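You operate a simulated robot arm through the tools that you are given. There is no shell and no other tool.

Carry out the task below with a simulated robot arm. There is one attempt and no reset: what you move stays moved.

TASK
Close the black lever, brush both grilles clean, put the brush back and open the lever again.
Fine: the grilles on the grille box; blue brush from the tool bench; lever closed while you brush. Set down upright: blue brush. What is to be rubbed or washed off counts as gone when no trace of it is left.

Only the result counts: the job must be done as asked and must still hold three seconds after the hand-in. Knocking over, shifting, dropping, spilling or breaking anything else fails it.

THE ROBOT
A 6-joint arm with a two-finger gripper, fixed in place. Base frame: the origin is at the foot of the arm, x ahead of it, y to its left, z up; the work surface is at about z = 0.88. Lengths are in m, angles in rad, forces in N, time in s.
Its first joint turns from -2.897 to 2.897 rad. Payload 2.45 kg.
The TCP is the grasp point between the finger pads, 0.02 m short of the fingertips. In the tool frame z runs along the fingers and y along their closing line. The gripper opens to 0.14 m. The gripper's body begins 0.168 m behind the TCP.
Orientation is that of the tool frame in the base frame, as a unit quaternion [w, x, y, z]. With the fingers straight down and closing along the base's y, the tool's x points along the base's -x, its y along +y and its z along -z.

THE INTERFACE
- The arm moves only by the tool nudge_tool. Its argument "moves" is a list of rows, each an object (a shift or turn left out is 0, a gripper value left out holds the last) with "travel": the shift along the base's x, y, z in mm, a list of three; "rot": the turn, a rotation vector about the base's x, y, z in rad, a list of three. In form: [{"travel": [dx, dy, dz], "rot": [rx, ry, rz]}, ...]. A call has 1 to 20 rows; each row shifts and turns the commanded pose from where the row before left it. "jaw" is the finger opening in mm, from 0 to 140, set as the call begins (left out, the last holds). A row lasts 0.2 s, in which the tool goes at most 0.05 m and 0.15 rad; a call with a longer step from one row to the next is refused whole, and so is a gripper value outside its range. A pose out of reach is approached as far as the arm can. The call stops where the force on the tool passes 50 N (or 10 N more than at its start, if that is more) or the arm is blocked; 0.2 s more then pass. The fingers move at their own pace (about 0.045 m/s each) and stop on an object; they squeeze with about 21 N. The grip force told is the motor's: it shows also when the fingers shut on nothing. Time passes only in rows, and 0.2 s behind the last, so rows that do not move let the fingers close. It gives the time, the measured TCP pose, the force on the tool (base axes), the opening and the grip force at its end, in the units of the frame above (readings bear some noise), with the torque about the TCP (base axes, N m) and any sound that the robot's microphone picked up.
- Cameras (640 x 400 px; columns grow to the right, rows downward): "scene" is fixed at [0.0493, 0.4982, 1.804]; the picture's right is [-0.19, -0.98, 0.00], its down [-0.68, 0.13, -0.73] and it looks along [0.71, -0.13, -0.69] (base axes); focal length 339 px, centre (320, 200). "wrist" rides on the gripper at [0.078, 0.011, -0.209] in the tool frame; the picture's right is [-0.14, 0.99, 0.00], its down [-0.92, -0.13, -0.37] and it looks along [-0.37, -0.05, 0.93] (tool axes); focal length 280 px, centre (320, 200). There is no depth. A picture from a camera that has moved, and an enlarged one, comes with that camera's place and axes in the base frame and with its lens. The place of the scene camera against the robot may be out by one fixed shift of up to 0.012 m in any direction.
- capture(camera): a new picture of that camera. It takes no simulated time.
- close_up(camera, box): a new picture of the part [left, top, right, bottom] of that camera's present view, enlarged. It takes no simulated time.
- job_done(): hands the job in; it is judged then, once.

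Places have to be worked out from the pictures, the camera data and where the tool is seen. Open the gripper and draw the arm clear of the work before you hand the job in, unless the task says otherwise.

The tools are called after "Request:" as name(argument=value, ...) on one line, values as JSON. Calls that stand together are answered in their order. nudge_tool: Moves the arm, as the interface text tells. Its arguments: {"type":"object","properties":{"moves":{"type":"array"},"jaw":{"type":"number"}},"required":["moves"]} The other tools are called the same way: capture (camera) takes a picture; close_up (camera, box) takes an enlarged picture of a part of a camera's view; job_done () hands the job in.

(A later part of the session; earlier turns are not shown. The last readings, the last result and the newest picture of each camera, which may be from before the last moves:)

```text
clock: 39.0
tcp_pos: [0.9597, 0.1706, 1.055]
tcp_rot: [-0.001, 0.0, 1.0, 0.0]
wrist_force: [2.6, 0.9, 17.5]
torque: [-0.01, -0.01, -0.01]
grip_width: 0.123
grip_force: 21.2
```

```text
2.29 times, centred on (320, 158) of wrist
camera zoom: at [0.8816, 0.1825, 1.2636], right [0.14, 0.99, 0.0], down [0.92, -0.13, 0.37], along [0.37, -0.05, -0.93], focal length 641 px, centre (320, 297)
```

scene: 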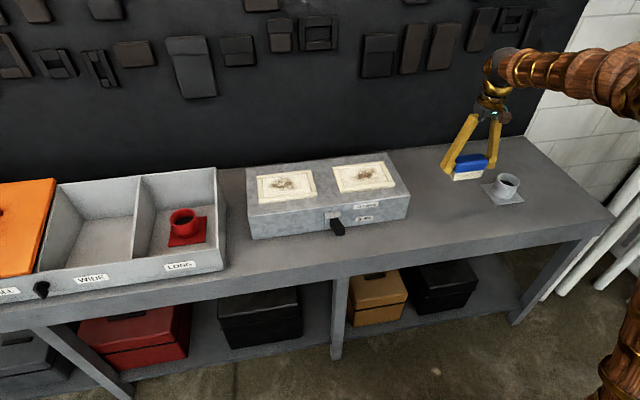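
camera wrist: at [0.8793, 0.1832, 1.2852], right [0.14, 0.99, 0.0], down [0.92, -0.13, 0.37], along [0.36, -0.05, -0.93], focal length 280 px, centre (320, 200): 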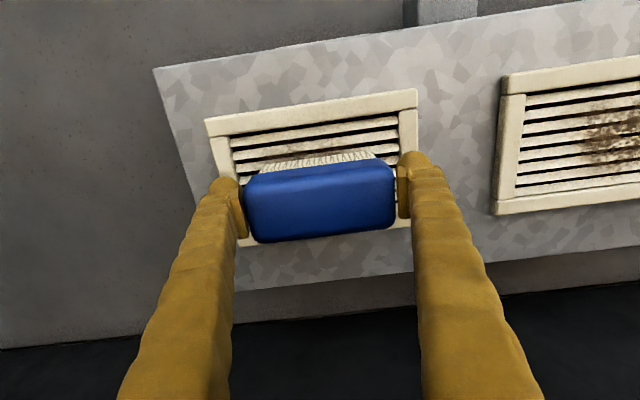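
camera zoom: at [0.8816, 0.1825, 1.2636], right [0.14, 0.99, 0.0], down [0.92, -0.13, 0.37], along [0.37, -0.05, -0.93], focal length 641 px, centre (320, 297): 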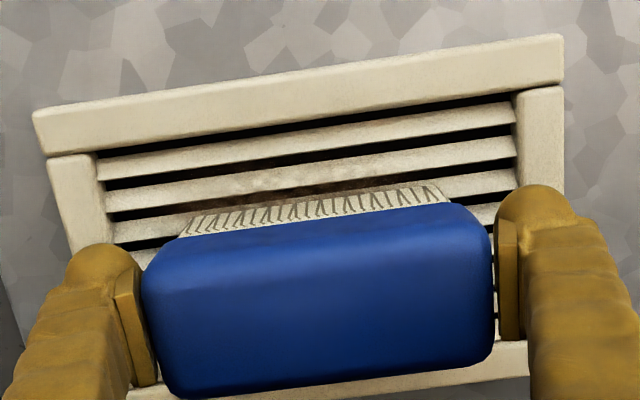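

The bristles rest on the slats inside the frame. I'll ease to a lighter press and stroke along the slats in y, ±18 mm.

Request:
nudge_tool(moves=[{"travel": [0, 6, 0.4]}, {"travel": [0, 6, 0]}, {"travel": [0, 6, 0]}, {"travel": [0, -9, 0]}, {"travel": [0, -9, 0]}, {"travel": [0, -9, 0]}, {"travel": [0, -9, 0]}, {"travel": [0, 9, 0]}, {"travel": [0, 9, 0]}, {}])

Request:
close_up(camera="scene", box=[320, 140, 416, 200])

Request:
close_up(camera="wrist", box=[180, 70, 460, 245])

```text
clock: 41.2
tcp_pos: [0.9595, 0.1699, 1.0543]
tcp_rot: [-0.001, 0.0, 1.0, 0.0]
wrist_force: [0.1, -0.2, -1.9]
torque: [-0.03, 0.0, 0.0]
grip_width: 0.1231
grip_force: 21.2
```

```text
6.67 times, centred on (368, 170) of scene
camera zoom: at [0.0493, 0.4982, 1.804], right [-0.19, -0.98, 0.0], down [-0.68, 0.13, -0.73], along [0.71, -0.13, -0.69], focal length 2258 px, centre (0, 400)
```

zoom: 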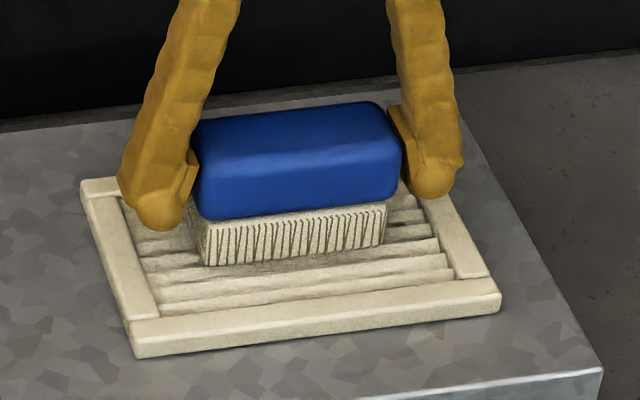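

```text
2.29 times, centred on (320, 158) of wrist
camera zoom: at [0.8826, 0.1825, 1.2636], right [0.14, 0.99, 0.0], down [0.92, -0.13, 0.37], along [0.36, -0.05, -0.93], focal length 641 px, centre (320, 297)
```

zoom: 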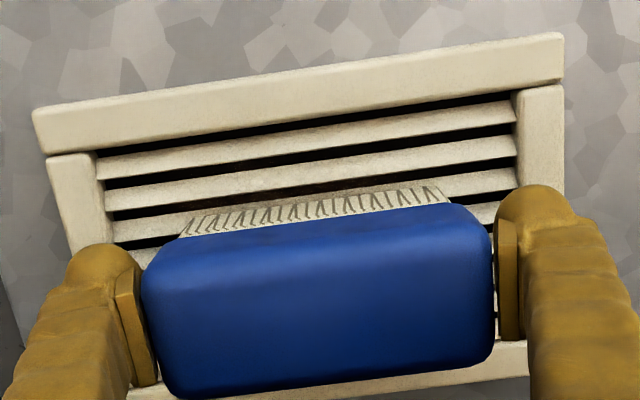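

The stain is fading quickly. I'll press slightly more and stroke again, then repeat over the far and near rows, lifting between.

Request:
nudge_tool(moves=[{"travel": [0, 0, -0.8]}, {"travel": [0, 9, 0]}, {"travel": [0, 9, 0]}, {"travel": [0, -9, 0]}, {"travel": [0, -9, 0]}, {"travel": [0, -9, 0]}, {"travel": [0, -9, 0]}, {"travel": [0, 9, 0]}, {"travel": [0, 9, 0]}, {}])

Request:
nudge_tool(moves=[{"travel": [0, 0, 4]}, {"travel": [20, 0, 0]}, {"travel": [0, 0, -2]}, {"travel": [0, 0, -2]}, {}, {"travel": [0, 9, 0]}, {"travel": [0, 9, 0]}, {"travel": [0, -9, 0]}, {"travel": [0, -9, 0]}, {"travel": [0, -9, 0]}, {"travel": [0, -9, 0]}, {"travel": [0, 9, 0]}, {"travel": [0, 9, 0]}, {}])

Request:
close_up(camera="scene", box=[320, 140, 416, 200])

```text
clock: 43.4
tcp_pos: [0.9603, 0.1697, 1.0537]
tcp_rot: [-0.001, -0.001, 1.0, 0.0]
wrist_force: [-0.5, -0.1, -1.5]
torque: [-0.01, 0.02, 0.03]
grip_width: 0.1229
grip_force: 21.1
```

```text
clock: 46.4
tcp_pos: [0.9801, 0.1708, 1.0532]
tcp_rot: [0.0, 0.0, 1.0, 0.0]
wrist_force: [1.4, -6.2, 15.4]
torque: [-0.11, 0.04, 0.06]
grip_width: 0.1226
grip_force: 21.3
```

```text
6.67 times, centred on (368, 170) of scene
camera zoom: at [0.0493, 0.4982, 1.804], right [-0.19, -0.98, 0.0], down [-0.68, 0.13, -0.73], along [0.71, -0.13, -0.69], focal length 2258 px, centre (0, 400)
```

zoom: 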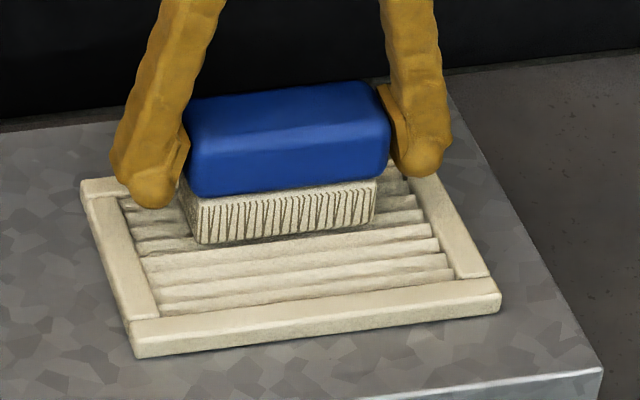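

Working well, with the uncovered slats already clean. Now the near rows.

Request:
nudge_tool(moves=[{"travel": [0, 0, 4]}, {"travel": [-20, 0, 0]}, {"travel": [-20, 0, 0]}, {"travel": [0, 0, -2]}, {"travel": [0, 0, -2]}, {}, {"travel": [0, 9, 0]}, {"travel": [0, 9, 0]}, {"travel": [0, -9, 0]}, {"travel": [0, -9, 0]}, {"travel": [0, -9, 0]}, {"travel": [0, -9, 0]}, {"travel": [0, 9, 0]}, {"travel": [0, 9, 0]}, {}])

Request:
nudge_tool(moves=[{"travel": [0, 0, 20]}, {"travel": [-20, 0, 35]}, {"travel": [-40, 0, 20]}, {"travel": [-40, 0, 0]}, {}])

Request:
close_up(camera="scene", box=[320, 140, 416, 200])

Request:
capture(camera="wrist")

```text
clock: 49.6
tcp_pos: [0.9409, 0.17, 1.0533]
tcp_rot: [-0.001, -0.001, 1.0, 0.0]
wrist_force: [-0.3, 0.3, -1.1]
torque: [-0.01, -0.04, -0.03]
grip_width: 0.1229
grip_force: 21.1
```

```text
clock: 50.8
tcp_pos: [0.8387, 0.1705, 1.1273]
tcp_rot: [-0.001, 0.0, 1.0, 0.0]
wrist_force: [0.6, 0.1, -1.9]
torque: [-0.01, 0.0, 0.02]
grip_width: 0.1228
grip_force: 21.2
```

```text
6.67 times, centred on (368, 170) of scene
camera zoom: at [0.0493, 0.4982, 1.804], right [-0.19, -0.98, 0.0], down [-0.68, 0.13, -0.73], along [0.71, -0.13, -0.69], focal length 2258 px, centre (0, 400)
```

zoom: 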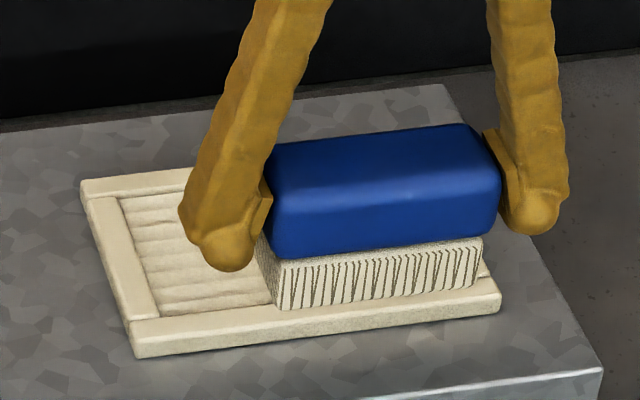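

```text
taken
camera wrist: at [0.7603, 0.1837, 1.3373], right [0.14, 0.99, 0.0], down [0.92, -0.13, 0.37], along [0.36, -0.05, -0.93], focal length 280 px, centre (320, 200)
```

wrist: 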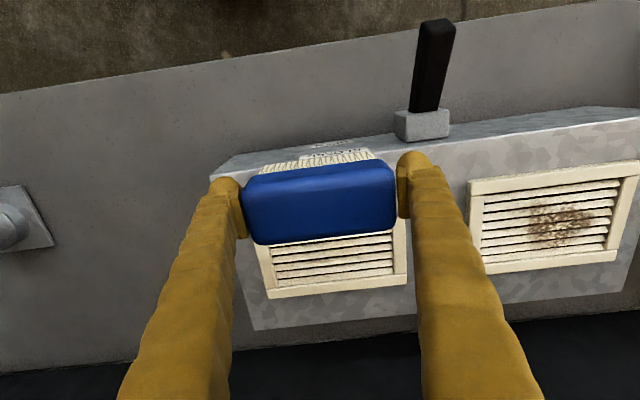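

The right grille's far part looks clean. I'll move above the left grille and then inspect the right one unobstructed.

Request:
nudge_tool(moves=[{"travel": [17.5, 40.5, 0]}, {"travel": [17.5, 40.5, 0]}, {"travel": [17.5, 40.5, 0]}, {"travel": [17.5, 40.5, 0]}, {"travel": [17.5, 40.5, 0]}, {"travel": [17.5, 40.5, 0]}, {"travel": [17.5, 40.5, 0]}, {"travel": [0, 0, -25]}, {"travel": [0, 0, -25]}, {}])

Request:
capture(camera="wrist")

Request:
capture(camera="scene")

Request:
close_up(camera="wrist", box=[0, 80, 240, 230])

Request:
close_up(camera="scene", box=[240, 140, 400, 240])

```text
clock: 53.0
tcp_pos: [0.9613, 0.4535, 1.0779]
tcp_rot: [-0.001, 0.0, 1.0, 0.0]
wrist_force: [0.6, -0.4, -1.7]
torque: [-0.01, 0.04, -0.01]
grip_width: 0.1228
grip_force: 20.8
```

```text
taken
camera wrist: at [0.8829, 0.4659, 1.2879], right [0.14, 0.99, 0.0], down [0.92, -0.13, 0.37], along [0.36, -0.05, -0.93], focal length 280 px, centre (320, 200)
```

wrist: 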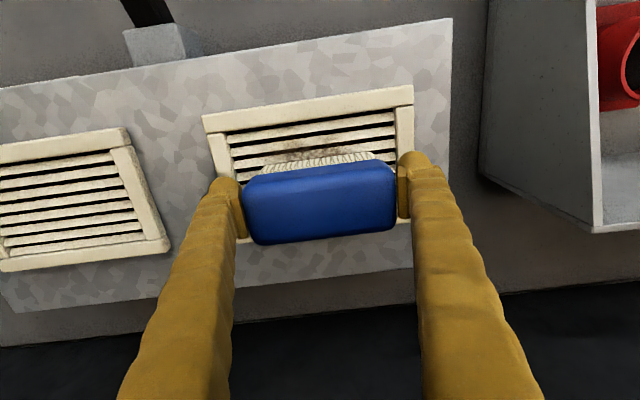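

```text
taken
```

scene: 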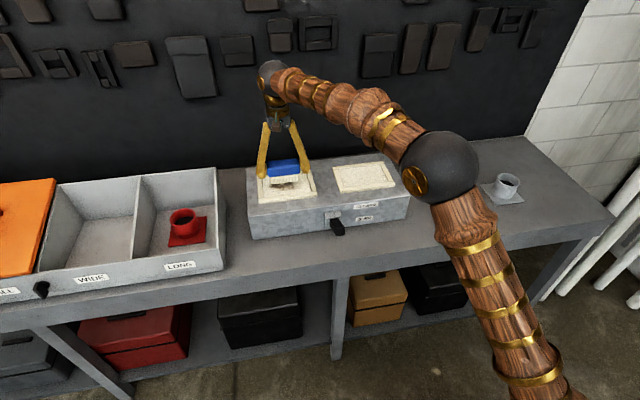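

```text
2.67 times, centred on (120, 155) of wrist
camera zoom: at [0.8829, 0.4659, 1.2879], right [0.14, 0.99, 0.0], down [0.92, -0.13, 0.37], along [0.36, -0.05, -0.93], focal length 748 px, centre (853, 320)
```

zoom: 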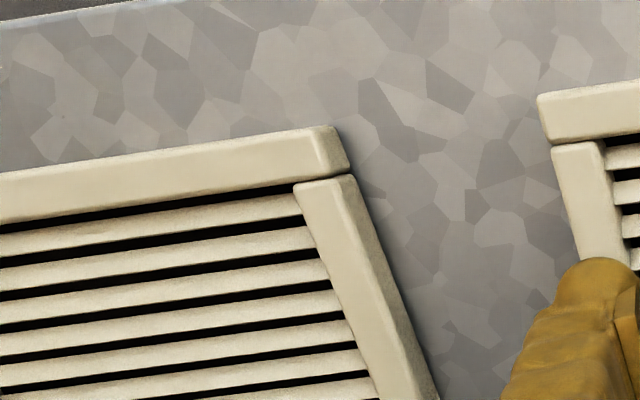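

```text
4.00 times, centred on (320, 190) of scene
camera zoom: at [0.0493, 0.4982, 1.804], right [-0.19, -0.98, 0.0], down [-0.68, 0.13, -0.73], along [0.71, -0.13, -0.69], focal length 1355 px, centre (320, 240)
```

zoom: 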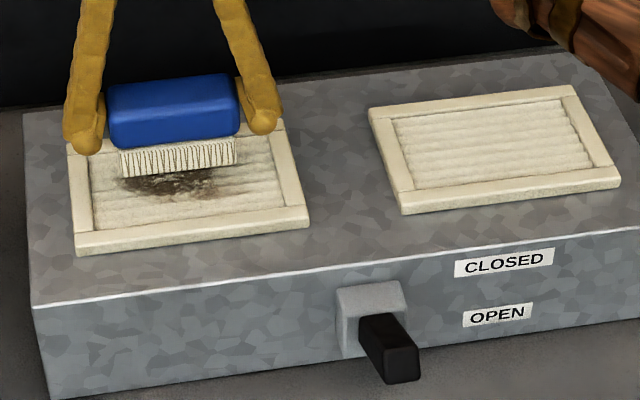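

The right grille looks clean. Now I lower onto the left grille to about 1.054.

Request:
nudge_tool(moves=[{"travel": [0, 0, -10]}, {"travel": [0, 0, -8]}, {"travel": [0, 0, -3]}, {"travel": [0, 0, -2]}, {}])

```text
clock: 54.2
tcp_pos: [0.962, 0.4536, 1.0531]
tcp_rot: [0.0, 0.0, 1.0, 0.0]
wrist_force: [-0.7, -0.1, -0.8]
torque: [0.0, 0.01, -0.02]
grip_width: 0.1226
grip_force: 20.8
```

Request:
nudge_tool(moves=[{"travel": [0, 0, -1]}, {"travel": [0, 0, -1]}, {}])

```text
clock: 55.0
tcp_pos: [0.9625, 0.4543, 1.0539]
tcp_rot: [0.0, 0.0, 1.0, 0.0]
wrist_force: [1.2, -1.6, 5.7]
torque: [-0.05, -0.06, -0.03]
grip_width: 0.1228
grip_force: 20.8
```

Light contact at 6 N. I'll press half a millimetre more and stroke along the slats.

Request:
nudge_tool(moves=[{"travel": [0, 0, -0.6]}, {"travel": [0, 8, 0]}, {"travel": [0, 8, 0]}, {"travel": [0, 5, 0]}, {"travel": [0, -9, 0]}, {"travel": [0, -9, 0]}, {"travel": [0, -8, 0]}, {"travel": [0, -8, 0]}, {"travel": [0, -8, 0]}, {"travel": [0, 9, 0]}, {"travel": [0, 9, 0]}, {"travel": [0, 9, 0]}, {"travel": [0, 9, 0]}, {"travel": [0, -9, 0]}, {"travel": [0, -6, 0]}, {}])

Request:
close_up(camera="scene", box=[240, 140, 336, 200])

```text
clock: 58.4
tcp_pos: [0.9635, 0.4535, 1.0519]
tcp_rot: [0.001, 0.0, 1.0, 0.0]
wrist_force: [0.6, 1.1, 2.8]
torque: [-0.04, -0.04, 0.0]
grip_width: 0.1229
grip_force: 21.3
```

```text
6.67 times, centred on (288, 170) of scene
camera zoom: at [0.0493, 0.4982, 1.804], right [-0.19, -0.98, 0.0], down [-0.68, 0.13, -0.73], along [0.71, -0.13, -0.69], focal length 2258 px, centre (533, 400)
```

zoom: 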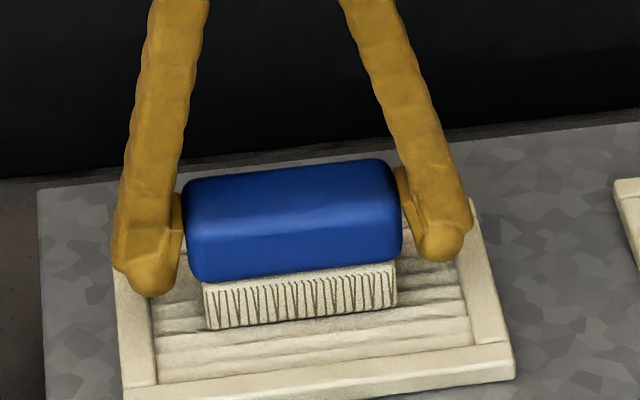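

Fading well again. Now the far rows, then the near rows on this grille.

Request:
nudge_tool(moves=[{"travel": [0, 0, 4]}, {"travel": [20, 0, 0]}, {"travel": [0, 0, -2]}, {"travel": [0, 0, -2.3]}, {}, {"travel": [0, 9, 0]}, {"travel": [0, 9, 0]}, {"travel": [0, 3, 0]}, {"travel": [0, -9, 0]}, {"travel": [0, -9, 0]}, {"travel": [0, -8, 0]}, {"travel": [0, -8, 0]}, {"travel": [0, -8, 0]}, {"travel": [0, 9, 0]}, {"travel": [0, 9, 0]}, {"travel": [0, 3, 0]}, {}])

Request:
nudge_tool(moves=[{"travel": [0, 0, 4]}, {"travel": [-20, 0, 0]}, {"travel": [-20, 0, 0]}, {"travel": [0, 0, -2]}, {"travel": [0, 0, -2]}, {}, {"travel": [0, 9, 0]}, {"travel": [0, 9, 0]}, {"travel": [0, 3, 0]}, {"travel": [0, -9, 0]}, {"travel": [0, -9, 0]}, {"travel": [0, -8, 0]}, {"travel": [0, -8, 0]}, {"travel": [0, -8, 0]}, {"travel": [0, 9, 0]}, {"travel": [0, 9, 0]}, {"travel": [0, 3, 0]}, {}])

Request:
close_up(camera="scene", box=[240, 140, 336, 200])

```text
clock: 62.0
tcp_pos: [0.9828, 0.4538, 1.0525]
tcp_rot: [-0.001, 0.0, 1.0, 0.0]
wrist_force: [-0.5, -0.7, -2.1]
torque: [-0.02, 0.03, 0.03]
grip_width: 0.1229
grip_force: 21.4
```

```text
clock: 65.8
tcp_pos: [0.9413, 0.4539, 1.0494]
tcp_rot: [0.0, 0.0, 1.0, 0.0]
wrist_force: [0.1, -2.2, 5.1]
torque: [0.04, -0.12, -0.04]
grip_width: 0.1228
grip_force: 21.1
```

```text
6.67 times, centred on (288, 170) of scene
camera zoom: at [0.0493, 0.4982, 1.804], right [-0.19, -0.98, 0.0], down [-0.68, 0.13, -0.73], along [0.71, -0.13, -0.69], focal length 2258 px, centre (533, 400)
```

zoom: 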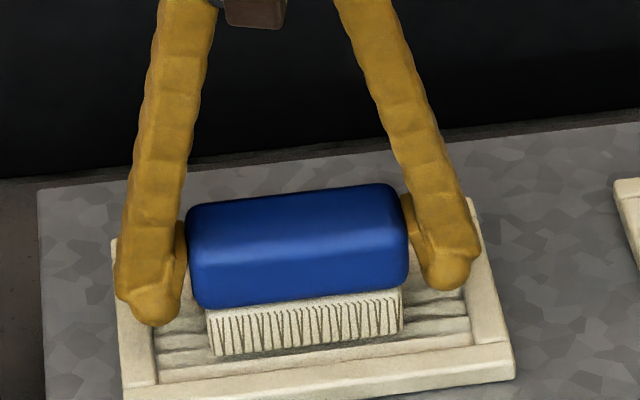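

I'll lift away and inspect both grilles closely.

Request:
nudge_tool(moves=[{"travel": [0, 0, 25]}, {"travel": [-20, -20, 40]}, {"travel": [-30, -30, 20]}, {"travel": [-40, -20, 20]}, {"travel": [-40, -20, 20]}, {"travel": [-40, -20, 20]}, {"travel": [-40, -20, 0]}, {"travel": [-40, -20, 0]}, {}])

Request:
capture(camera="wrist")

Request:
close_up(camera="scene", box=[240, 150, 336, 210])

Request:
close_up(camera="scene", box=[320, 150, 416, 210])

```text
clock: 67.8
tcp_pos: [0.6973, 0.3011, 1.1999]
tcp_rot: [-0.001, -0.001, 1.0, 0.0]
wrist_force: [-0.2, 0.7, -1.8]
torque: [-0.02, -0.03, 0.02]
grip_width: 0.1227
grip_force: 20.3
```

```text
taken
camera wrist: at [0.6191, 0.313, 1.4088], right [0.14, 0.99, 0.0], down [0.92, -0.13, 0.37], along [0.36, -0.05, -0.93], focal length 280 px, centre (320, 200)
```

wrist: 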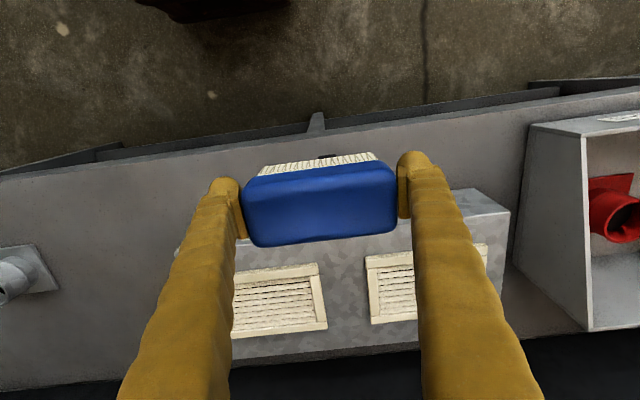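

```text
6.67 times, centred on (288, 180) of scene
camera zoom: at [0.0493, 0.4982, 1.804], right [-0.19, -0.98, 0.0], down [-0.68, 0.13, -0.73], along [0.71, -0.13, -0.69], focal length 2258 px, centre (533, 333)
```

zoom: 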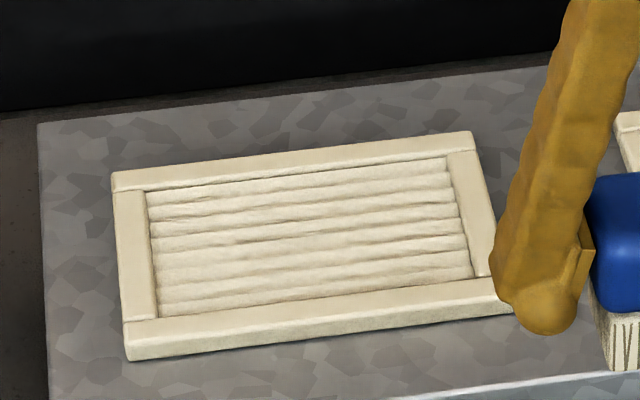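

```text
6.67 times, centred on (368, 180) of scene
camera zoom: at [0.0493, 0.4982, 1.804], right [-0.19, -0.98, 0.0], down [-0.68, 0.13, -0.73], along [0.71, -0.13, -0.69], focal length 2258 px, centre (0, 333)
```

zoom: 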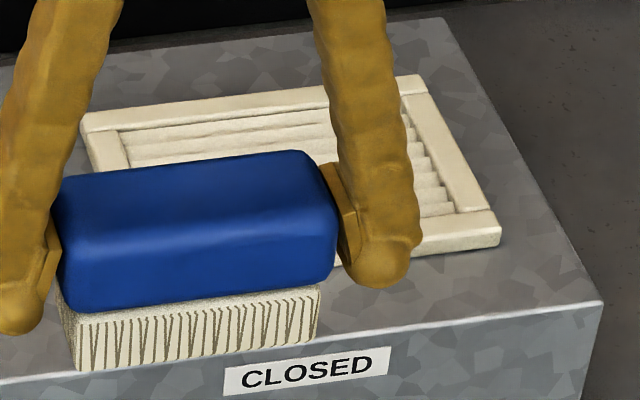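

Both look clean. I'll zoom further on the left grille, then move aside to check the right one.

Request:
close_up(camera="scene", box=[254, 168, 318, 208])

Request:
nudge_tool(moves=[{"travel": [15, -45, 0]}, {"travel": [15, -45, 0]}, {"travel": [15, -45, 0]}, {"travel": [15, -45, 0]}, {"travel": [15, -45, 0]}, {"travel": [15, -45, 0]}, {"travel": [15, -45, 0]}, {}])

Request:
close_up(camera="scene", box=[330, 155, 394, 195])

Request:
capture(camera="wrist")

Request:
close_up(camera="wrist", box=[430, 120, 640, 252])

```text
10.00 times, centred on (286, 188) of scene
camera zoom: at [0.0493, 0.4982, 1.804], right [-0.19, -0.98, 0.0], down [-0.68, 0.13, -0.73], along [0.71, -0.13, -0.69], focal length 3388 px, centre (660, 320)
```

zoom: 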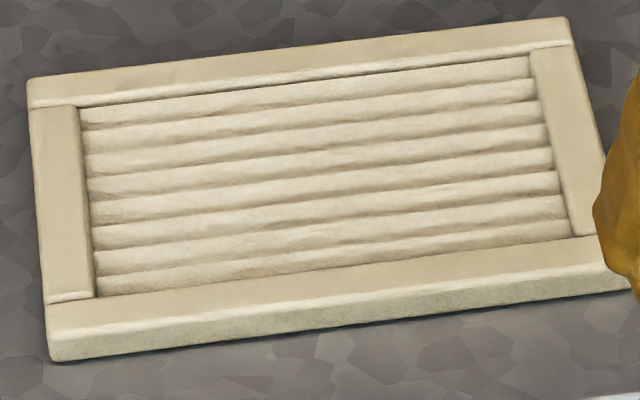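

```text
clock: 69.6
tcp_pos: [0.8012, -0.0116, 1.1964]
tcp_rot: [-0.002, 0.0, 1.0, 0.0]
wrist_force: [-0.1, -0.3, -1.0]
torque: [-0.02, 0.03, 0.0]
grip_width: 0.1227
grip_force: 21.1
```

```text
10.00 times, centred on (362, 175) of scene
camera zoom: at [0.0493, 0.4982, 1.804], right [-0.19, -0.98, 0.0], down [-0.68, 0.13, -0.73], along [0.71, -0.13, -0.69], focal length 3388 px, centre (-100, 450)
```

zoom: 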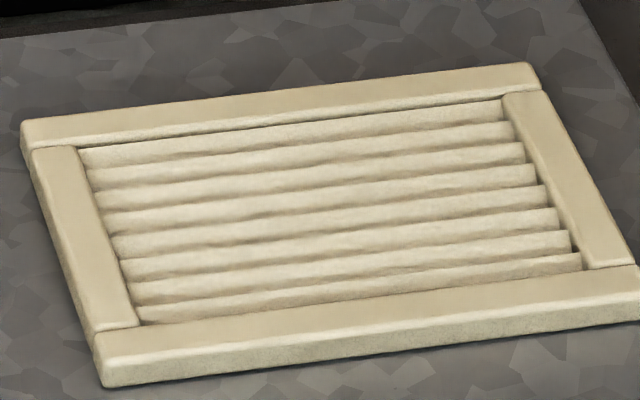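

```text
taken
camera wrist: at [0.7232, -0.0002, 1.4056], right [0.14, 0.99, 0.0], down [0.92, -0.13, 0.37], along [0.36, -0.05, -0.93], focal length 280 px, centre (320, 200)
```

wrist: 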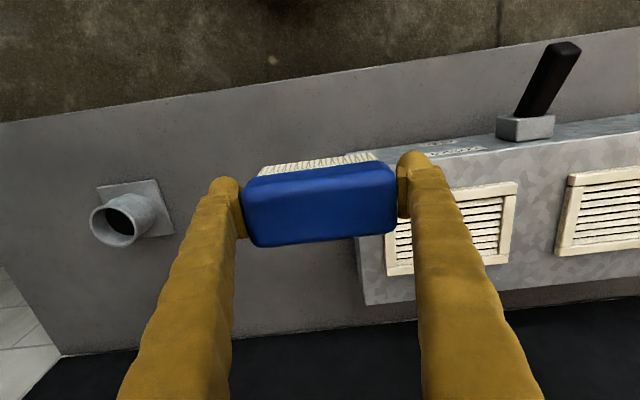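

```text
3.03 times, centred on (535, 186) of wrist
camera zoom: at [0.7232, -0.0002, 1.4056], right [0.14, 0.99, 0.0], down [0.92, -0.13, 0.37], along [0.36, -0.05, -0.93], focal length 850 px, centre (-332, 242)
```

zoom: 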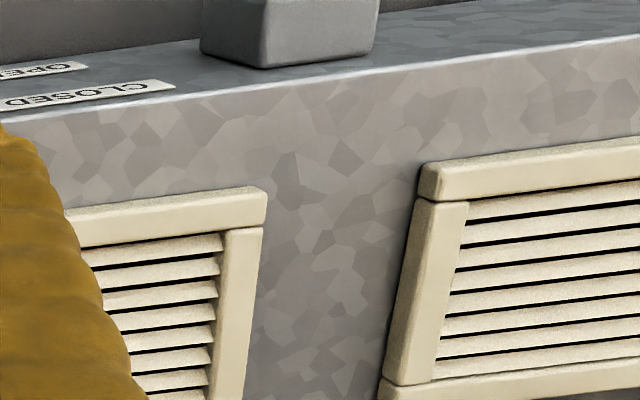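

Both look clean from two viewpoints. To be safe against faint residue I'll give each grille one more light pass, starting with the right.

Request:
nudge_tool(moves=[{"travel": [26, 30, 0]}, {"travel": [26, 30, 0]}, {"travel": [26, 30, 0]}, {"travel": [26, 30, 0]}, {"travel": [26, 31, 0]}, {"travel": [30, 31, 0]}, {"travel": [0, 0, -45]}, {"travel": [0, 0, -45]}, {"travel": [0, 0, -30]}, {"travel": [0, 0, -15]}, {"travel": [0, 0, -5]}, {}])

Request:
nudge_tool(moves=[{"travel": [0, 0, -1]}, {"travel": [0, 0, -1]}, {}])

```text
clock: 72.2
tcp_pos: [0.9574, 0.171, 1.0554]
tcp_rot: [0.0, 0.0, 1.0, 0.0]
wrist_force: [0.0, -0.1, -1.0]
torque: [0.02, 0.01, 0.01]
grip_width: 0.1226
grip_force: 21.5
```

```text
clock: 73.0
tcp_pos: [0.9575, 0.1694, 1.0545]
tcp_rot: [-0.001, 0.0, 1.0, 0.0]
wrist_force: [0.6, -0.3, -2.2]
torque: [0.0, -0.01, -0.01]
grip_width: 0.1228
grip_force: 20.9
```

Request:
nudge_tool(moves=[{"travel": [0, 0, -1]}, {"travel": [0, 0, -1]}, {}])

```text
clock: 73.8
tcp_pos: [0.9571, 0.17, 1.0532]
tcp_rot: [-0.001, 0.0, 1.0, 0.0]
wrist_force: [-0.6, -0.1, -1.0]
torque: [0.0, 0.05, -0.01]
grip_width: 0.1224
grip_force: 20.5
```

Request:
nudge_tool(moves=[{"travel": [0, 0, -1]}, {"travel": [0, 0, -1]}, {}])

```text
clock: 74.6
tcp_pos: [0.9573, 0.1696, 1.05]
tcp_rot: [-0.001, 0.0, 1.0, -0.001]
wrist_force: [0.0, 0.5, -0.1]
torque: [-0.02, -0.01, 0.01]
grip_width: 0.1228
grip_force: 20.8
```

Barely touching. I'll press 1 mm more, then do strokes at middle, far and near rows.

Request:
nudge_tool(moves=[{"travel": [0, 0, -1]}, {"travel": [0, 9, 0]}, {"travel": [0, 9, 0]}, {"travel": [0, -9, 0]}, {"travel": [0, -9, 0]}, {"travel": [0, -9, 0]}, {"travel": [0, -9, 0]}, {"travel": [0, 9, 0]}, {"travel": [0, 9, 0]}, {}])

Request:
nudge_tool(moves=[{"travel": [0, 0, 4]}, {"travel": [24, 0, 0]}, {"travel": [0, 0, -2]}, {"travel": [0, 0, -2]}, {}, {"travel": [0, 9, 0]}, {"travel": [0, 9, 0]}, {"travel": [0, -9, 0]}, {"travel": [0, -9, 0]}, {"travel": [0, -9, 0]}, {"travel": [0, -9, 0]}, {"travel": [0, 9, 0]}, {"travel": [0, 9, 0]}, {}])

Request:
nudge_tool(moves=[{"travel": [0, 0, 4]}, {"travel": [-22, 0, 0]}, {"travel": [-22, 0, 0]}, {"travel": [0, 0, -2]}, {"travel": [0, 0, -2]}, {}, {"travel": [0, 9, 0]}, {"travel": [0, 9, 0]}, {"travel": [0, -9, 0]}, {"travel": [0, -9, 0]}, {"travel": [0, -9, 0]}, {"travel": [0, -9, 0]}, {"travel": [0, 9, 0]}, {"travel": [0, 9, 0]}, {}])

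```text
clock: 76.8
tcp_pos: [0.9592, 0.1702, 1.0486]
tcp_rot: [-0.001, 0.001, 1.0, 0.0]
wrist_force: [0.7, -2.1, 4.4]
torque: [-0.25, -0.07, 0.0]
grip_width: 0.123
grip_force: 20.9
```

```text
clock: 79.8
tcp_pos: [0.9814, 0.1701, 1.0516]
tcp_rot: [-0.002, 0.0, 1.0, 0.0]
wrist_force: [-0.1, -0.3, -2.0]
torque: [-0.03, -0.04, 0.01]
grip_width: 0.1228
grip_force: 21.4
```

```text
clock: 83.0
tcp_pos: [0.9379, 0.1716, 1.049]
tcp_rot: [-0.001, 0.0, 1.0, 0.001]
wrist_force: [-0.1, -0.3, -1.8]
torque: [0.02, -0.03, -0.01]
grip_width: 0.1229
grip_force: 20.6
```

Lifting, checking how the brush sits in the grip, then going to the left grille for its extra pass.

Request:
nudge_tool(moves=[{"travel": [0, 0, 20]}, {"travel": [0, 0, 30]}, {"travel": [2, 40, 0]}, {"travel": [2, 40, 0]}, {"travel": [4, 40, 0]}, {"travel": [4, 40, 0]}, {"travel": [4, 40, 0]}, {"travel": [4, 40, 0]}, {"travel": [2, 42, 0]}, {"travel": [0, 0, -30]}, {"travel": [0, 0, -13]}, {}])

Request:
close_up(camera="scene", box=[230, 130, 410, 242])

Request:
capture(camera="wrist")

```text
clock: 85.6
tcp_pos: [0.9603, 0.4515, 1.0593]
tcp_rot: [-0.001, -0.001, 1.0, -0.001]
wrist_force: [0.1, -0.1, -0.2]
torque: [-0.01, 0.0, 0.02]
grip_width: 0.1227
grip_force: 20.6
```

```text
3.56 times, centred on (320, 186) of scene
camera zoom: at [0.0493, 0.4982, 1.804], right [-0.19, -0.98, 0.0], down [-0.68, 0.13, -0.73], along [0.71, -0.13, -0.69], focal length 1204 px, centre (320, 250)
```

zoom: 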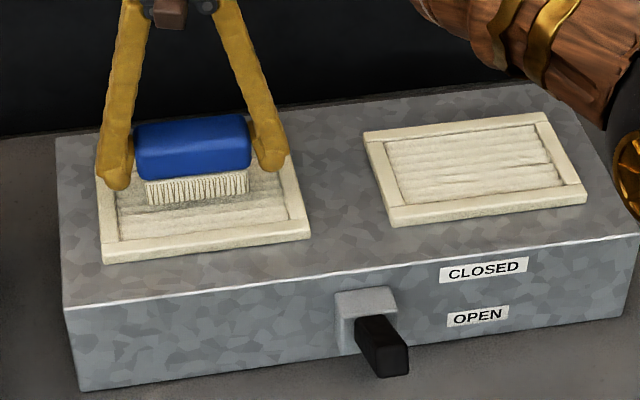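

```text
taken
camera wrist: at [0.8825, 0.4639, 1.2686], right [0.14, 0.99, 0.0], down [0.92, -0.13, 0.37], along [0.36, -0.05, -0.93], focal length 280 px, centre (320, 200)
```

wrist: 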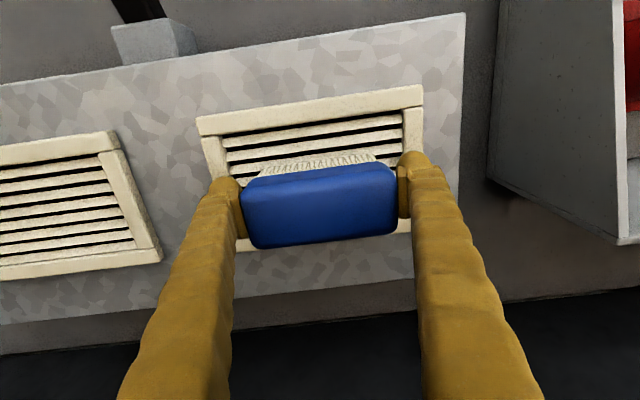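

The brush has slid up a few mm in the grip but is level. Lowering onto the left grille.

Request:
nudge_tool(moves=[{"travel": [0, 0, -5]}, {"travel": [0, 0, -3]}, {"travel": [0, 0, -2]}, {}])

Request:
nudge_tool(moves=[{"travel": [0, 0, -1]}, {}])

```text
clock: 86.6
tcp_pos: [0.96, 0.4526, 1.0483]
tcp_rot: [-0.001, 0.0, 1.0, 0.001]
wrist_force: [-2.4, 0.5, 11.5]
torque: [-0.29, 0.15, -0.06]
grip_width: 0.1229
grip_force: 21.2
```

```text
clock: 87.2
tcp_pos: [0.96, 0.452, 1.0472]
tcp_rot: [0.0, 0.0, 1.0, 0.001]
wrist_force: [4.1, 0.1, 17.5]
torque: [0.01, 0.03, 0.04]
grip_width: 0.123
grip_force: 20.6
```

Firm contact. Stroking over the middle, far and near rows.

Request:
nudge_tool(moves=[{"travel": [0, 9, 0]}, {"travel": [0, 9, 0]}, {"travel": [0, 4, 0]}, {"travel": [0, -9, 0]}, {"travel": [0, -9, 0]}, {"travel": [0, -8, 0]}, {"travel": [0, -8, 0]}, {"travel": [0, -8, 0]}, {"travel": [0, 9, 0]}, {"travel": [0, 9, 0]}, {"travel": [0, 2, 0]}, {}])

Request:
nudge_tool(moves=[{"travel": [0, 0, 4]}, {"travel": [23, 0, 0]}, {"travel": [0, 0, -2]}, {"travel": [0, 0, -2.3]}, {}, {"travel": [0, 9, 0]}, {"travel": [0, 9, 0]}, {"travel": [0, 4, 0]}, {"travel": [0, -9, 0]}, {"travel": [0, -9, 0]}, {"travel": [0, -8, 0]}, {"travel": [0, -8, 0]}, {"travel": [0, -8, 0]}, {"travel": [0, 9, 0]}, {"travel": [0, 9, 0]}, {"travel": [0, 2, 0]}, {}])

Request:
nudge_tool(moves=[{"travel": [0, 0, 4]}, {"travel": [-22, 0, 0]}, {"travel": [-21, 0, 0]}, {"travel": [0, 0, -2]}, {"travel": [0, 0, -2]}, {}, {"travel": [0, 9, 0]}, {"travel": [0, 9, 0]}, {"travel": [0, 4, 0]}, {"travel": [0, -9, 0]}, {"travel": [0, -9, 0]}, {"travel": [0, -8, 0]}, {"travel": [0, -8, 0]}, {"travel": [0, -8, 0]}, {"travel": [0, 9, 0]}, {"travel": [0, 9, 0]}, {"travel": [0, 2, 0]}, {}])

Request:
nudge_tool(moves=[{"travel": [0, 0, 25]}, {"travel": [-20, -20, 40]}, {"travel": [-30, -35, 20]}, {"travel": [-20, -45, 0]}, {"travel": [-10, -45, 0]}, {"travel": [-10, -45, 0]}, {"travel": [-10, -45, 0]}, {"travel": [-10, -45, 0]}, {"travel": [-5, -45, 0]}, {"travel": [0, -45, 0]}, {"travel": [0, -45, 0]}, {"travel": [0, -45, 0]}, {"travel": [0, -45, 0]}, {"travel": [0, -45, 0]}, {}])

Request:
close_up(camera="scene", box=[240, 140, 416, 250])

Request:
capture(camera="wrist")

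Request:
capture(camera="scene")

```text
clock: 89.8
tcp_pos: [0.9609, 0.4514, 1.0479]
tcp_rot: [-0.001, 0.0, 1.0, 0.0]
wrist_force: [-1.0, -0.5, 1.3]
torque: [-0.03, -0.02, 0.02]
grip_width: 0.1228
grip_force: 20.6
```

```text
clock: 93.4
tcp_pos: [0.9834, 0.4512, 1.0456]
tcp_rot: [-0.001, 0.0, 1.0, 0.0]
wrist_force: [0.4, -3.8, 8.6]
torque: [-0.08, -0.02, -0.02]
grip_width: 0.1231
grip_force: 21.1
```

```text
clock: 97.2
tcp_pos: [0.9404, 0.4525, 1.0463]
tcp_rot: [-0.001, 0.0, 1.0, -0.001]
wrist_force: [-1.0, -3.3, 9.3]
torque: [0.0, -0.05, -0.01]
grip_width: 0.123
grip_force: 21.0
```

```text
refused: row 3 steps farther than a row can; nothing moved
```

```text
3.64 times, centred on (328, 195) of scene
camera zoom: at [0.0493, 0.4982, 1.804], right [-0.19, -0.98, 0.0], down [-0.68, 0.13, -0.73], along [0.71, -0.13, -0.69], focal length 1232 px, centre (291, 218)
```

zoom: 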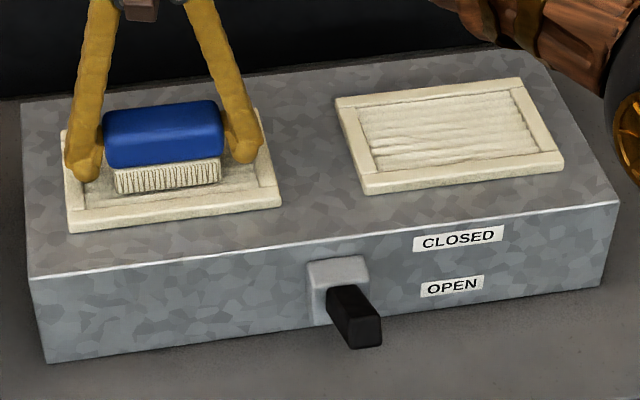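

```text
taken
camera wrist: at [0.8624, 0.4643, 1.2554], right [0.14, 0.99, 0.0], down [0.92, -0.13, 0.37], along [0.36, -0.05, -0.93], focal length 280 px, centre (320, 200)
```

wrist: 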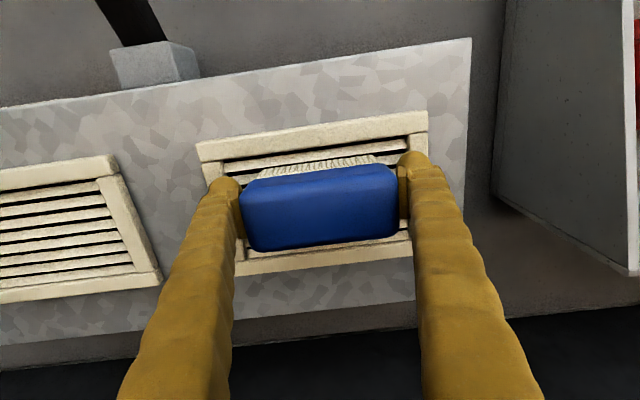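

```text
taken
```

scene: 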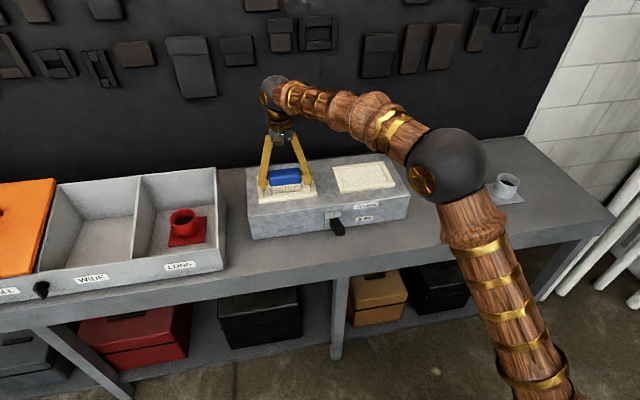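

The retreat was refused for one overlong row, and nothing moved. I'll lift and carry the brush back to above its original spot in smaller steps.

Request:
nudge_tool(moves=[{"travel": [0, 0, 25]}, {"travel": [0, 0, 40]}, {"travel": [0, 0, 20]}, {"travel": [-9.2, -44.8, 0]}, {"travel": [-9.2, -44.8, 0]}, {"travel": [-9.2, -44.8, 0]}, {"travel": [-9.2, -44.8, 0]}, {"travel": [-9.2, -44.8, 0]}, {"travel": [-9.2, -44.8, 0]}, {"travel": [-9.2, -44.8, 0]}, {"travel": [-9.2, -44.8, 0]}, {"travel": [-9.2, -44.8, 0]}, {"travel": [-9.2, -44.8, 0]}, {"travel": [-9.2, -44.8, 0]}, {"travel": [-9.2, -44.8, 0]}, {"travel": [-9.2, -44.8, 0]}, {}])

Request:
close_up(camera="scene", box=[254, 168, 318, 208])

Request:
close_up(camera="scene", box=[330, 155, 394, 195])

Request:
close_up(camera="scene", box=[400, 110, 560, 210])

Request:
capture(camera="wrist")

```text
clock: 100.8
tcp_pos: [0.8197, -0.1302, 1.1292]
tcp_rot: [-0.001, 0.0, 1.0, -0.001]
wrist_force: [1.4, 0.4, -2.0]
torque: [-0.02, 0.0, -0.04]
grip_width: 0.1227
grip_force: 21.7
```

```text
10.00 times, centred on (286, 188) of scene
camera zoom: at [0.0493, 0.4982, 1.804], right [-0.19, -0.98, 0.0], down [-0.68, 0.13, -0.73], along [0.71, -0.13, -0.69], focal length 3388 px, centre (660, 320)
```

zoom: 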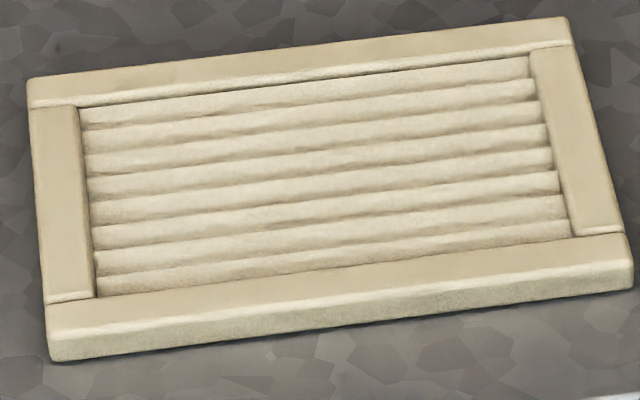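

```text
10.00 times, centred on (362, 175) of scene
camera zoom: at [0.0493, 0.4982, 1.804], right [-0.19, -0.98, 0.0], down [-0.68, 0.13, -0.73], along [0.71, -0.13, -0.69], focal length 3388 px, centre (-100, 450)
```

zoom: 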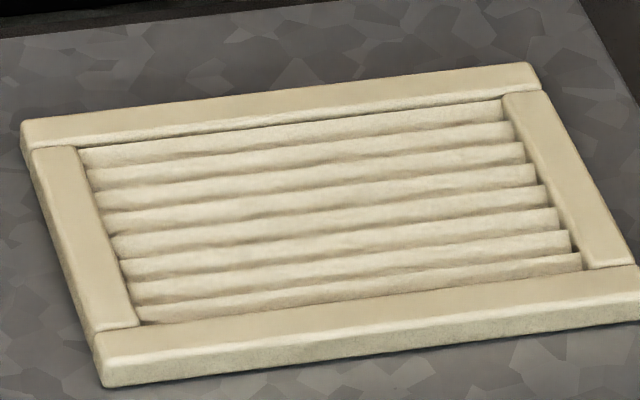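

```text
4.00 times, centred on (480, 160) of scene
camera zoom: at [0.0493, 0.4982, 1.804], right [-0.19, -0.98, 0.0], down [-0.68, 0.13, -0.73], along [0.71, -0.13, -0.69], focal length 1355 px, centre (-320, 360)
```

zoom: 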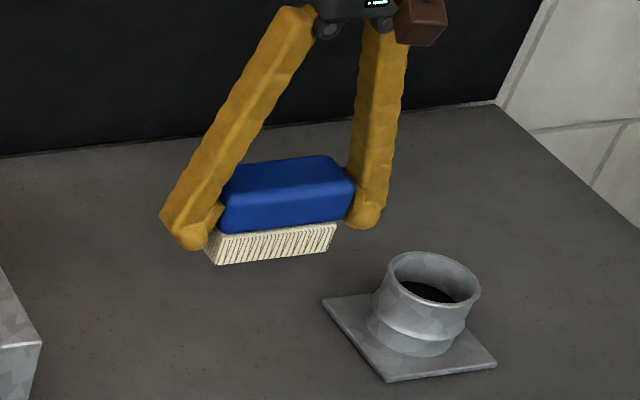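

```text
taken
camera wrist: at [0.7426, -0.1185, 1.3386], right [0.14, 0.99, 0.0], down [0.92, -0.13, 0.37], along [0.36, -0.05, -0.93], focal length 280 px, centre (320, 200)
```

wrist: 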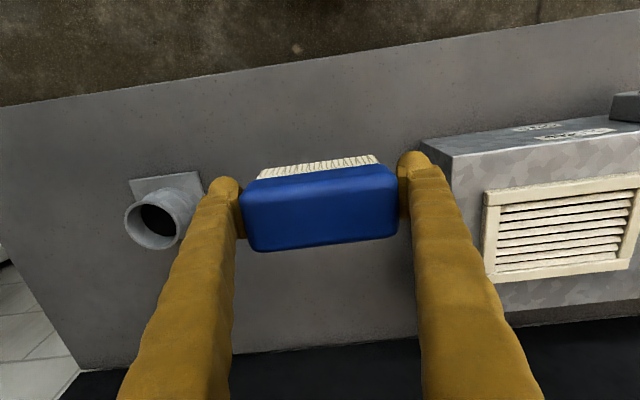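

Both grilles are clean. The brush slid up about 7–8 mm in the grip, so I expect table contact at TCP z≈0.914. I'll lower quickly at first, then slowly.

Request:
nudge_tool(moves=[{"travel": [0, 0, -45]}, {"travel": [0, 0, -45]}, {"travel": [0, 0, -45]}, {"travel": [0, 0, -40]}, {"travel": [0, 0, -20]}, {"travel": [0, 0, -10]}, {}])

Request:
nudge_tool(moves=[{"travel": [0, 0, -2]}, {"travel": [0, 0, -2]}, {}])

```text
clock: 102.4
tcp_pos: [0.8221, -0.1286, 0.9286]
tcp_rot: [0.0, 0.001, 1.0, 0.0]
wrist_force: [0.0, 0.5, -1.7]
torque: [0.01, 0.0, 0.02]
grip_width: 0.1231
grip_force: 20.8
```

```text
clock: 103.2
tcp_pos: [0.8203, -0.1289, 0.9228]
tcp_rot: [-0.001, 0.0, 1.0, 0.0]
wrist_force: [0.3, -0.3, -1.5]
torque: [0.0, -0.04, 0.02]
grip_width: 0.1228
grip_force: 21.1
```

Request:
nudge_tool(moves=[{"travel": [0, 0, -2]}, {"travel": [0, 0, -2]}, {"travel": [0, 0, -1]}, {}])

Request:
nudge_tool(moves=[{"travel": [0, 0, -1]}, {"travel": [0, 0, -1]}, {}])

```text
clock: 104.2
tcp_pos: [0.8186, -0.1286, 0.9165]
tcp_rot: [-0.001, 0.0, 1.0, 0.0]
wrist_force: [0.3, -0.3, -1.2]
torque: [-0.01, -0.03, -0.03]
grip_width: 0.1227
grip_force: 21.1
```

```text
clock: 105.0
tcp_pos: [0.8188, -0.1303, 0.9156]
tcp_rot: [-0.001, 0.0, 1.0, 0.0]
wrist_force: [-0.4, 0.3, -0.9]
torque: [0.0, -0.02, 0.02]
grip_width: 0.1228
grip_force: 21.3
```

Request:
nudge_tool(moves=[{"travel": [0, 0, -1]}, {"travel": [0, 0, -1]}, {}])

Request:
close_up(camera="scene", box=[410, 170, 506, 230])

```text
clock: 105.8
tcp_pos: [0.8201, -0.1283, 0.9119]
tcp_rot: [-0.001, 0.001, 1.0, 0.0]
wrist_force: [0.3, 0.2, -1.8]
torque: [0.0, -0.03, 0.04]
grip_width: 0.1228
grip_force: 20.7
```

```text
6.67 times, centred on (458, 200) of scene
camera zoom: at [0.0493, 0.4982, 1.804], right [-0.19, -0.98, 0.0], down [-0.68, 0.13, -0.73], along [0.71, -0.13, -0.69], focal length 2258 px, centre (-600, 200)
```

zoom: 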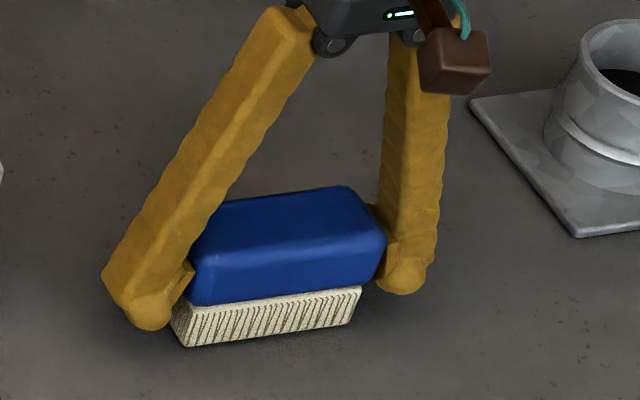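

No contact yet; the gap is small. Continuing in 1 mm steps.

Request:
nudge_tool(moves=[{"travel": [0, 0, -1]}, {"travel": [0, 0, -1]}, {}])

```text
clock: 106.6
tcp_pos: [0.8204, -0.1281, 0.9106]
tcp_rot: [0.001, 0.0, 1.0, 0.001]
wrist_force: [-2.2, 5.8, 17.1]
torque: [-0.05, 0.05, 0.02]
grip_width: 0.1228
grip_force: 20.9
```

The brush is on the table. I'll ease the press slightly, then open the jaws.

Request:
nudge_tool(moves=[{"travel": [0, 0, 0.7]}, {}])

Request:
nudge_tool(moves=[{}, {}, {}, {}], jaw=140)

Request:
capture(camera="wrist")

Request:
close_up(camera="scene", box=[410, 170, 506, 230])

```text
clock: 107.2
tcp_pos: [0.8193, -0.1301, 0.9103]
tcp_rot: [-0.001, 0.0, 1.0, 0.0]
wrist_force: [1.8, -0.3, 5.0]
torque: [-0.1, -0.19, -0.01]
grip_width: 0.123
grip_force: 21.1
```

```text
clock: 108.2
tcp_pos: [0.8184, -0.1291, 0.9117]
tcp_rot: [-0.001, -0.001, 1.0, 0.0]
wrist_force: [-0.1, 0.2, 1.0]
torque: [-0.01, 0.0, 0.01]
grip_width: 0.1403
grip_force: 0.0
```

```text
taken
camera wrist: at [0.7414, -0.1178, 1.1211], right [0.14, 0.99, 0.0], down [0.92, -0.13, 0.37], along [0.36, -0.05, -0.93], focal length 280 px, centre (320, 200)
```

wrist: 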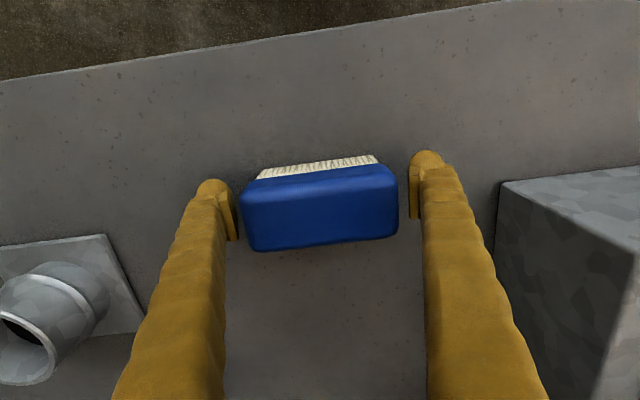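

```text
6.67 times, centred on (458, 200) of scene
camera zoom: at [0.0493, 0.4982, 1.804], right [-0.19, -0.98, 0.0], down [-0.68, 0.13, -0.73], along [0.71, -0.13, -0.69], focal length 2258 px, centre (-600, 200)
```

zoom: 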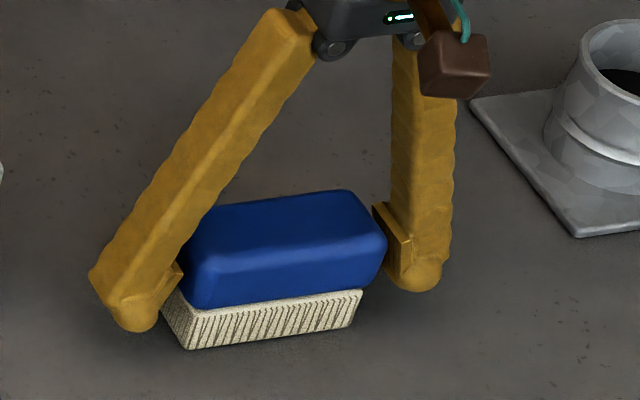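

The brush stands flat at its place. I'll rise straight up, then move above the lever with the jaws closing, ready to push it down.

Request:
nudge_tool(moves=[{"travel": [0, 0, 15]}, {"travel": [0, 0, 30]}, {"travel": [0, 0, 45]}, {"travel": [0, 0, 45]}, {"travel": [0, 0, 45]}, {"travel": [0, 0, 40]}, {}])

Request:
nudge_tool(moves=[{"travel": [-9, 44, 0]}, {"travel": [-9, 44, 0]}, {"travel": [-9, 44, 0]}, {"travel": [-9, 44, 0]}, {"travel": [-9, 44, 0]}, {"travel": [-9, 44, 0]}, {"travel": [-9, 44, 0]}, {"travel": [-9, 44, 0]}, {"travel": [-9, 44, 0]}, {"travel": [-14, 44, 0]}, {}], jaw=0)

Request:
capture(camera="wrist")

Request:
capture(camera="scene")

```text
clock: 109.8
tcp_pos: [0.8192, -0.1305, 1.1339]
tcp_rot: [-0.001, 0.0, 1.0, 0.0]
wrist_force: [-0.2, -0.3, 0.3]
torque: [0.03, -0.01, -0.01]
grip_width: 0.1401
grip_force: 0.0
```

```text
clock: 112.2
tcp_pos: [0.7244, 0.3091, 1.1312]
tcp_rot: [-0.001, 0.0, 1.0, 0.0]
wrist_force: [-0.3, 0.3, -0.4]
torque: [0.01, 0.02, 0.02]
grip_width: 0.0
grip_force: 21.2
```

```text
taken
camera wrist: at [0.6477, 0.3204, 1.3401], right [0.14, 0.99, 0.0], down [0.92, -0.13, 0.37], along [0.36, -0.05, -0.93], focal length 280 px, centre (320, 200)
```

wrist: 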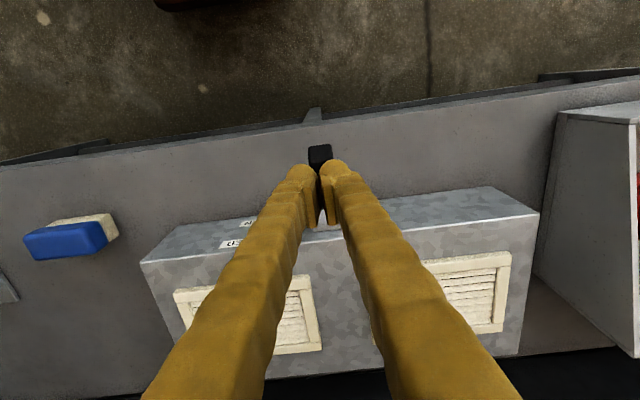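

```text
taken
```

scene: 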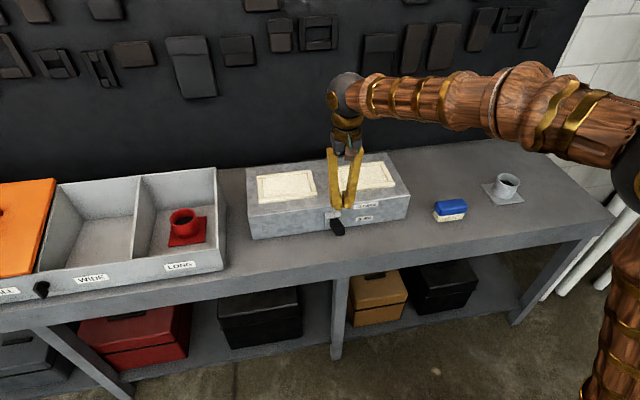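

The brush is upright at its original place. Now I descend onto the lever's top near its tip and push it down.

Request:
nudge_tool(moves=[{"travel": [0, 2, -35]}, {"travel": [0, 0, -30]}, {"travel": [0, 0, -8]}, {"travel": [0, 0, -5]}, {"travel": [0, 0, -5]}, {"travel": [0, 0, -5]}, {}])

Request:
close_up(camera="scene", box=[260, 160, 420, 260])

```text
clock: 113.8
tcp_pos: [0.7249, 0.3119, 1.0429]
tcp_rot: [-0.001, 0.0, 1.0, 0.0]
wrist_force: [0.2, -0.6, -0.1]
torque: [-0.03, 0.01, -0.02]
grip_width: 0.0
grip_force: 21.5
```

```text
4.00 times, centred on (340, 210) of scene
camera zoom: at [0.0493, 0.4982, 1.804], right [-0.19, -0.98, 0.0], down [-0.68, 0.13, -0.73], along [0.71, -0.13, -0.69], focal length 1355 px, centre (240, 160)
```

zoom: 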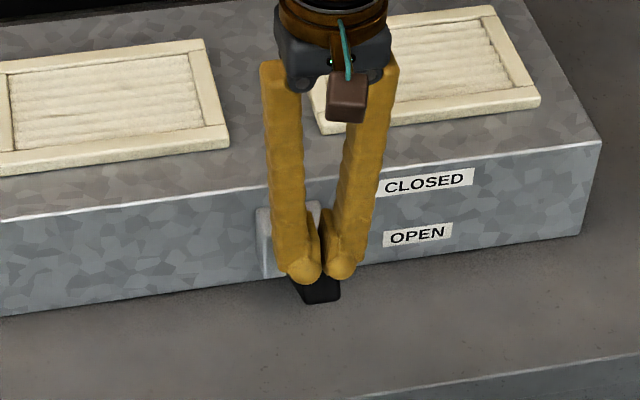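

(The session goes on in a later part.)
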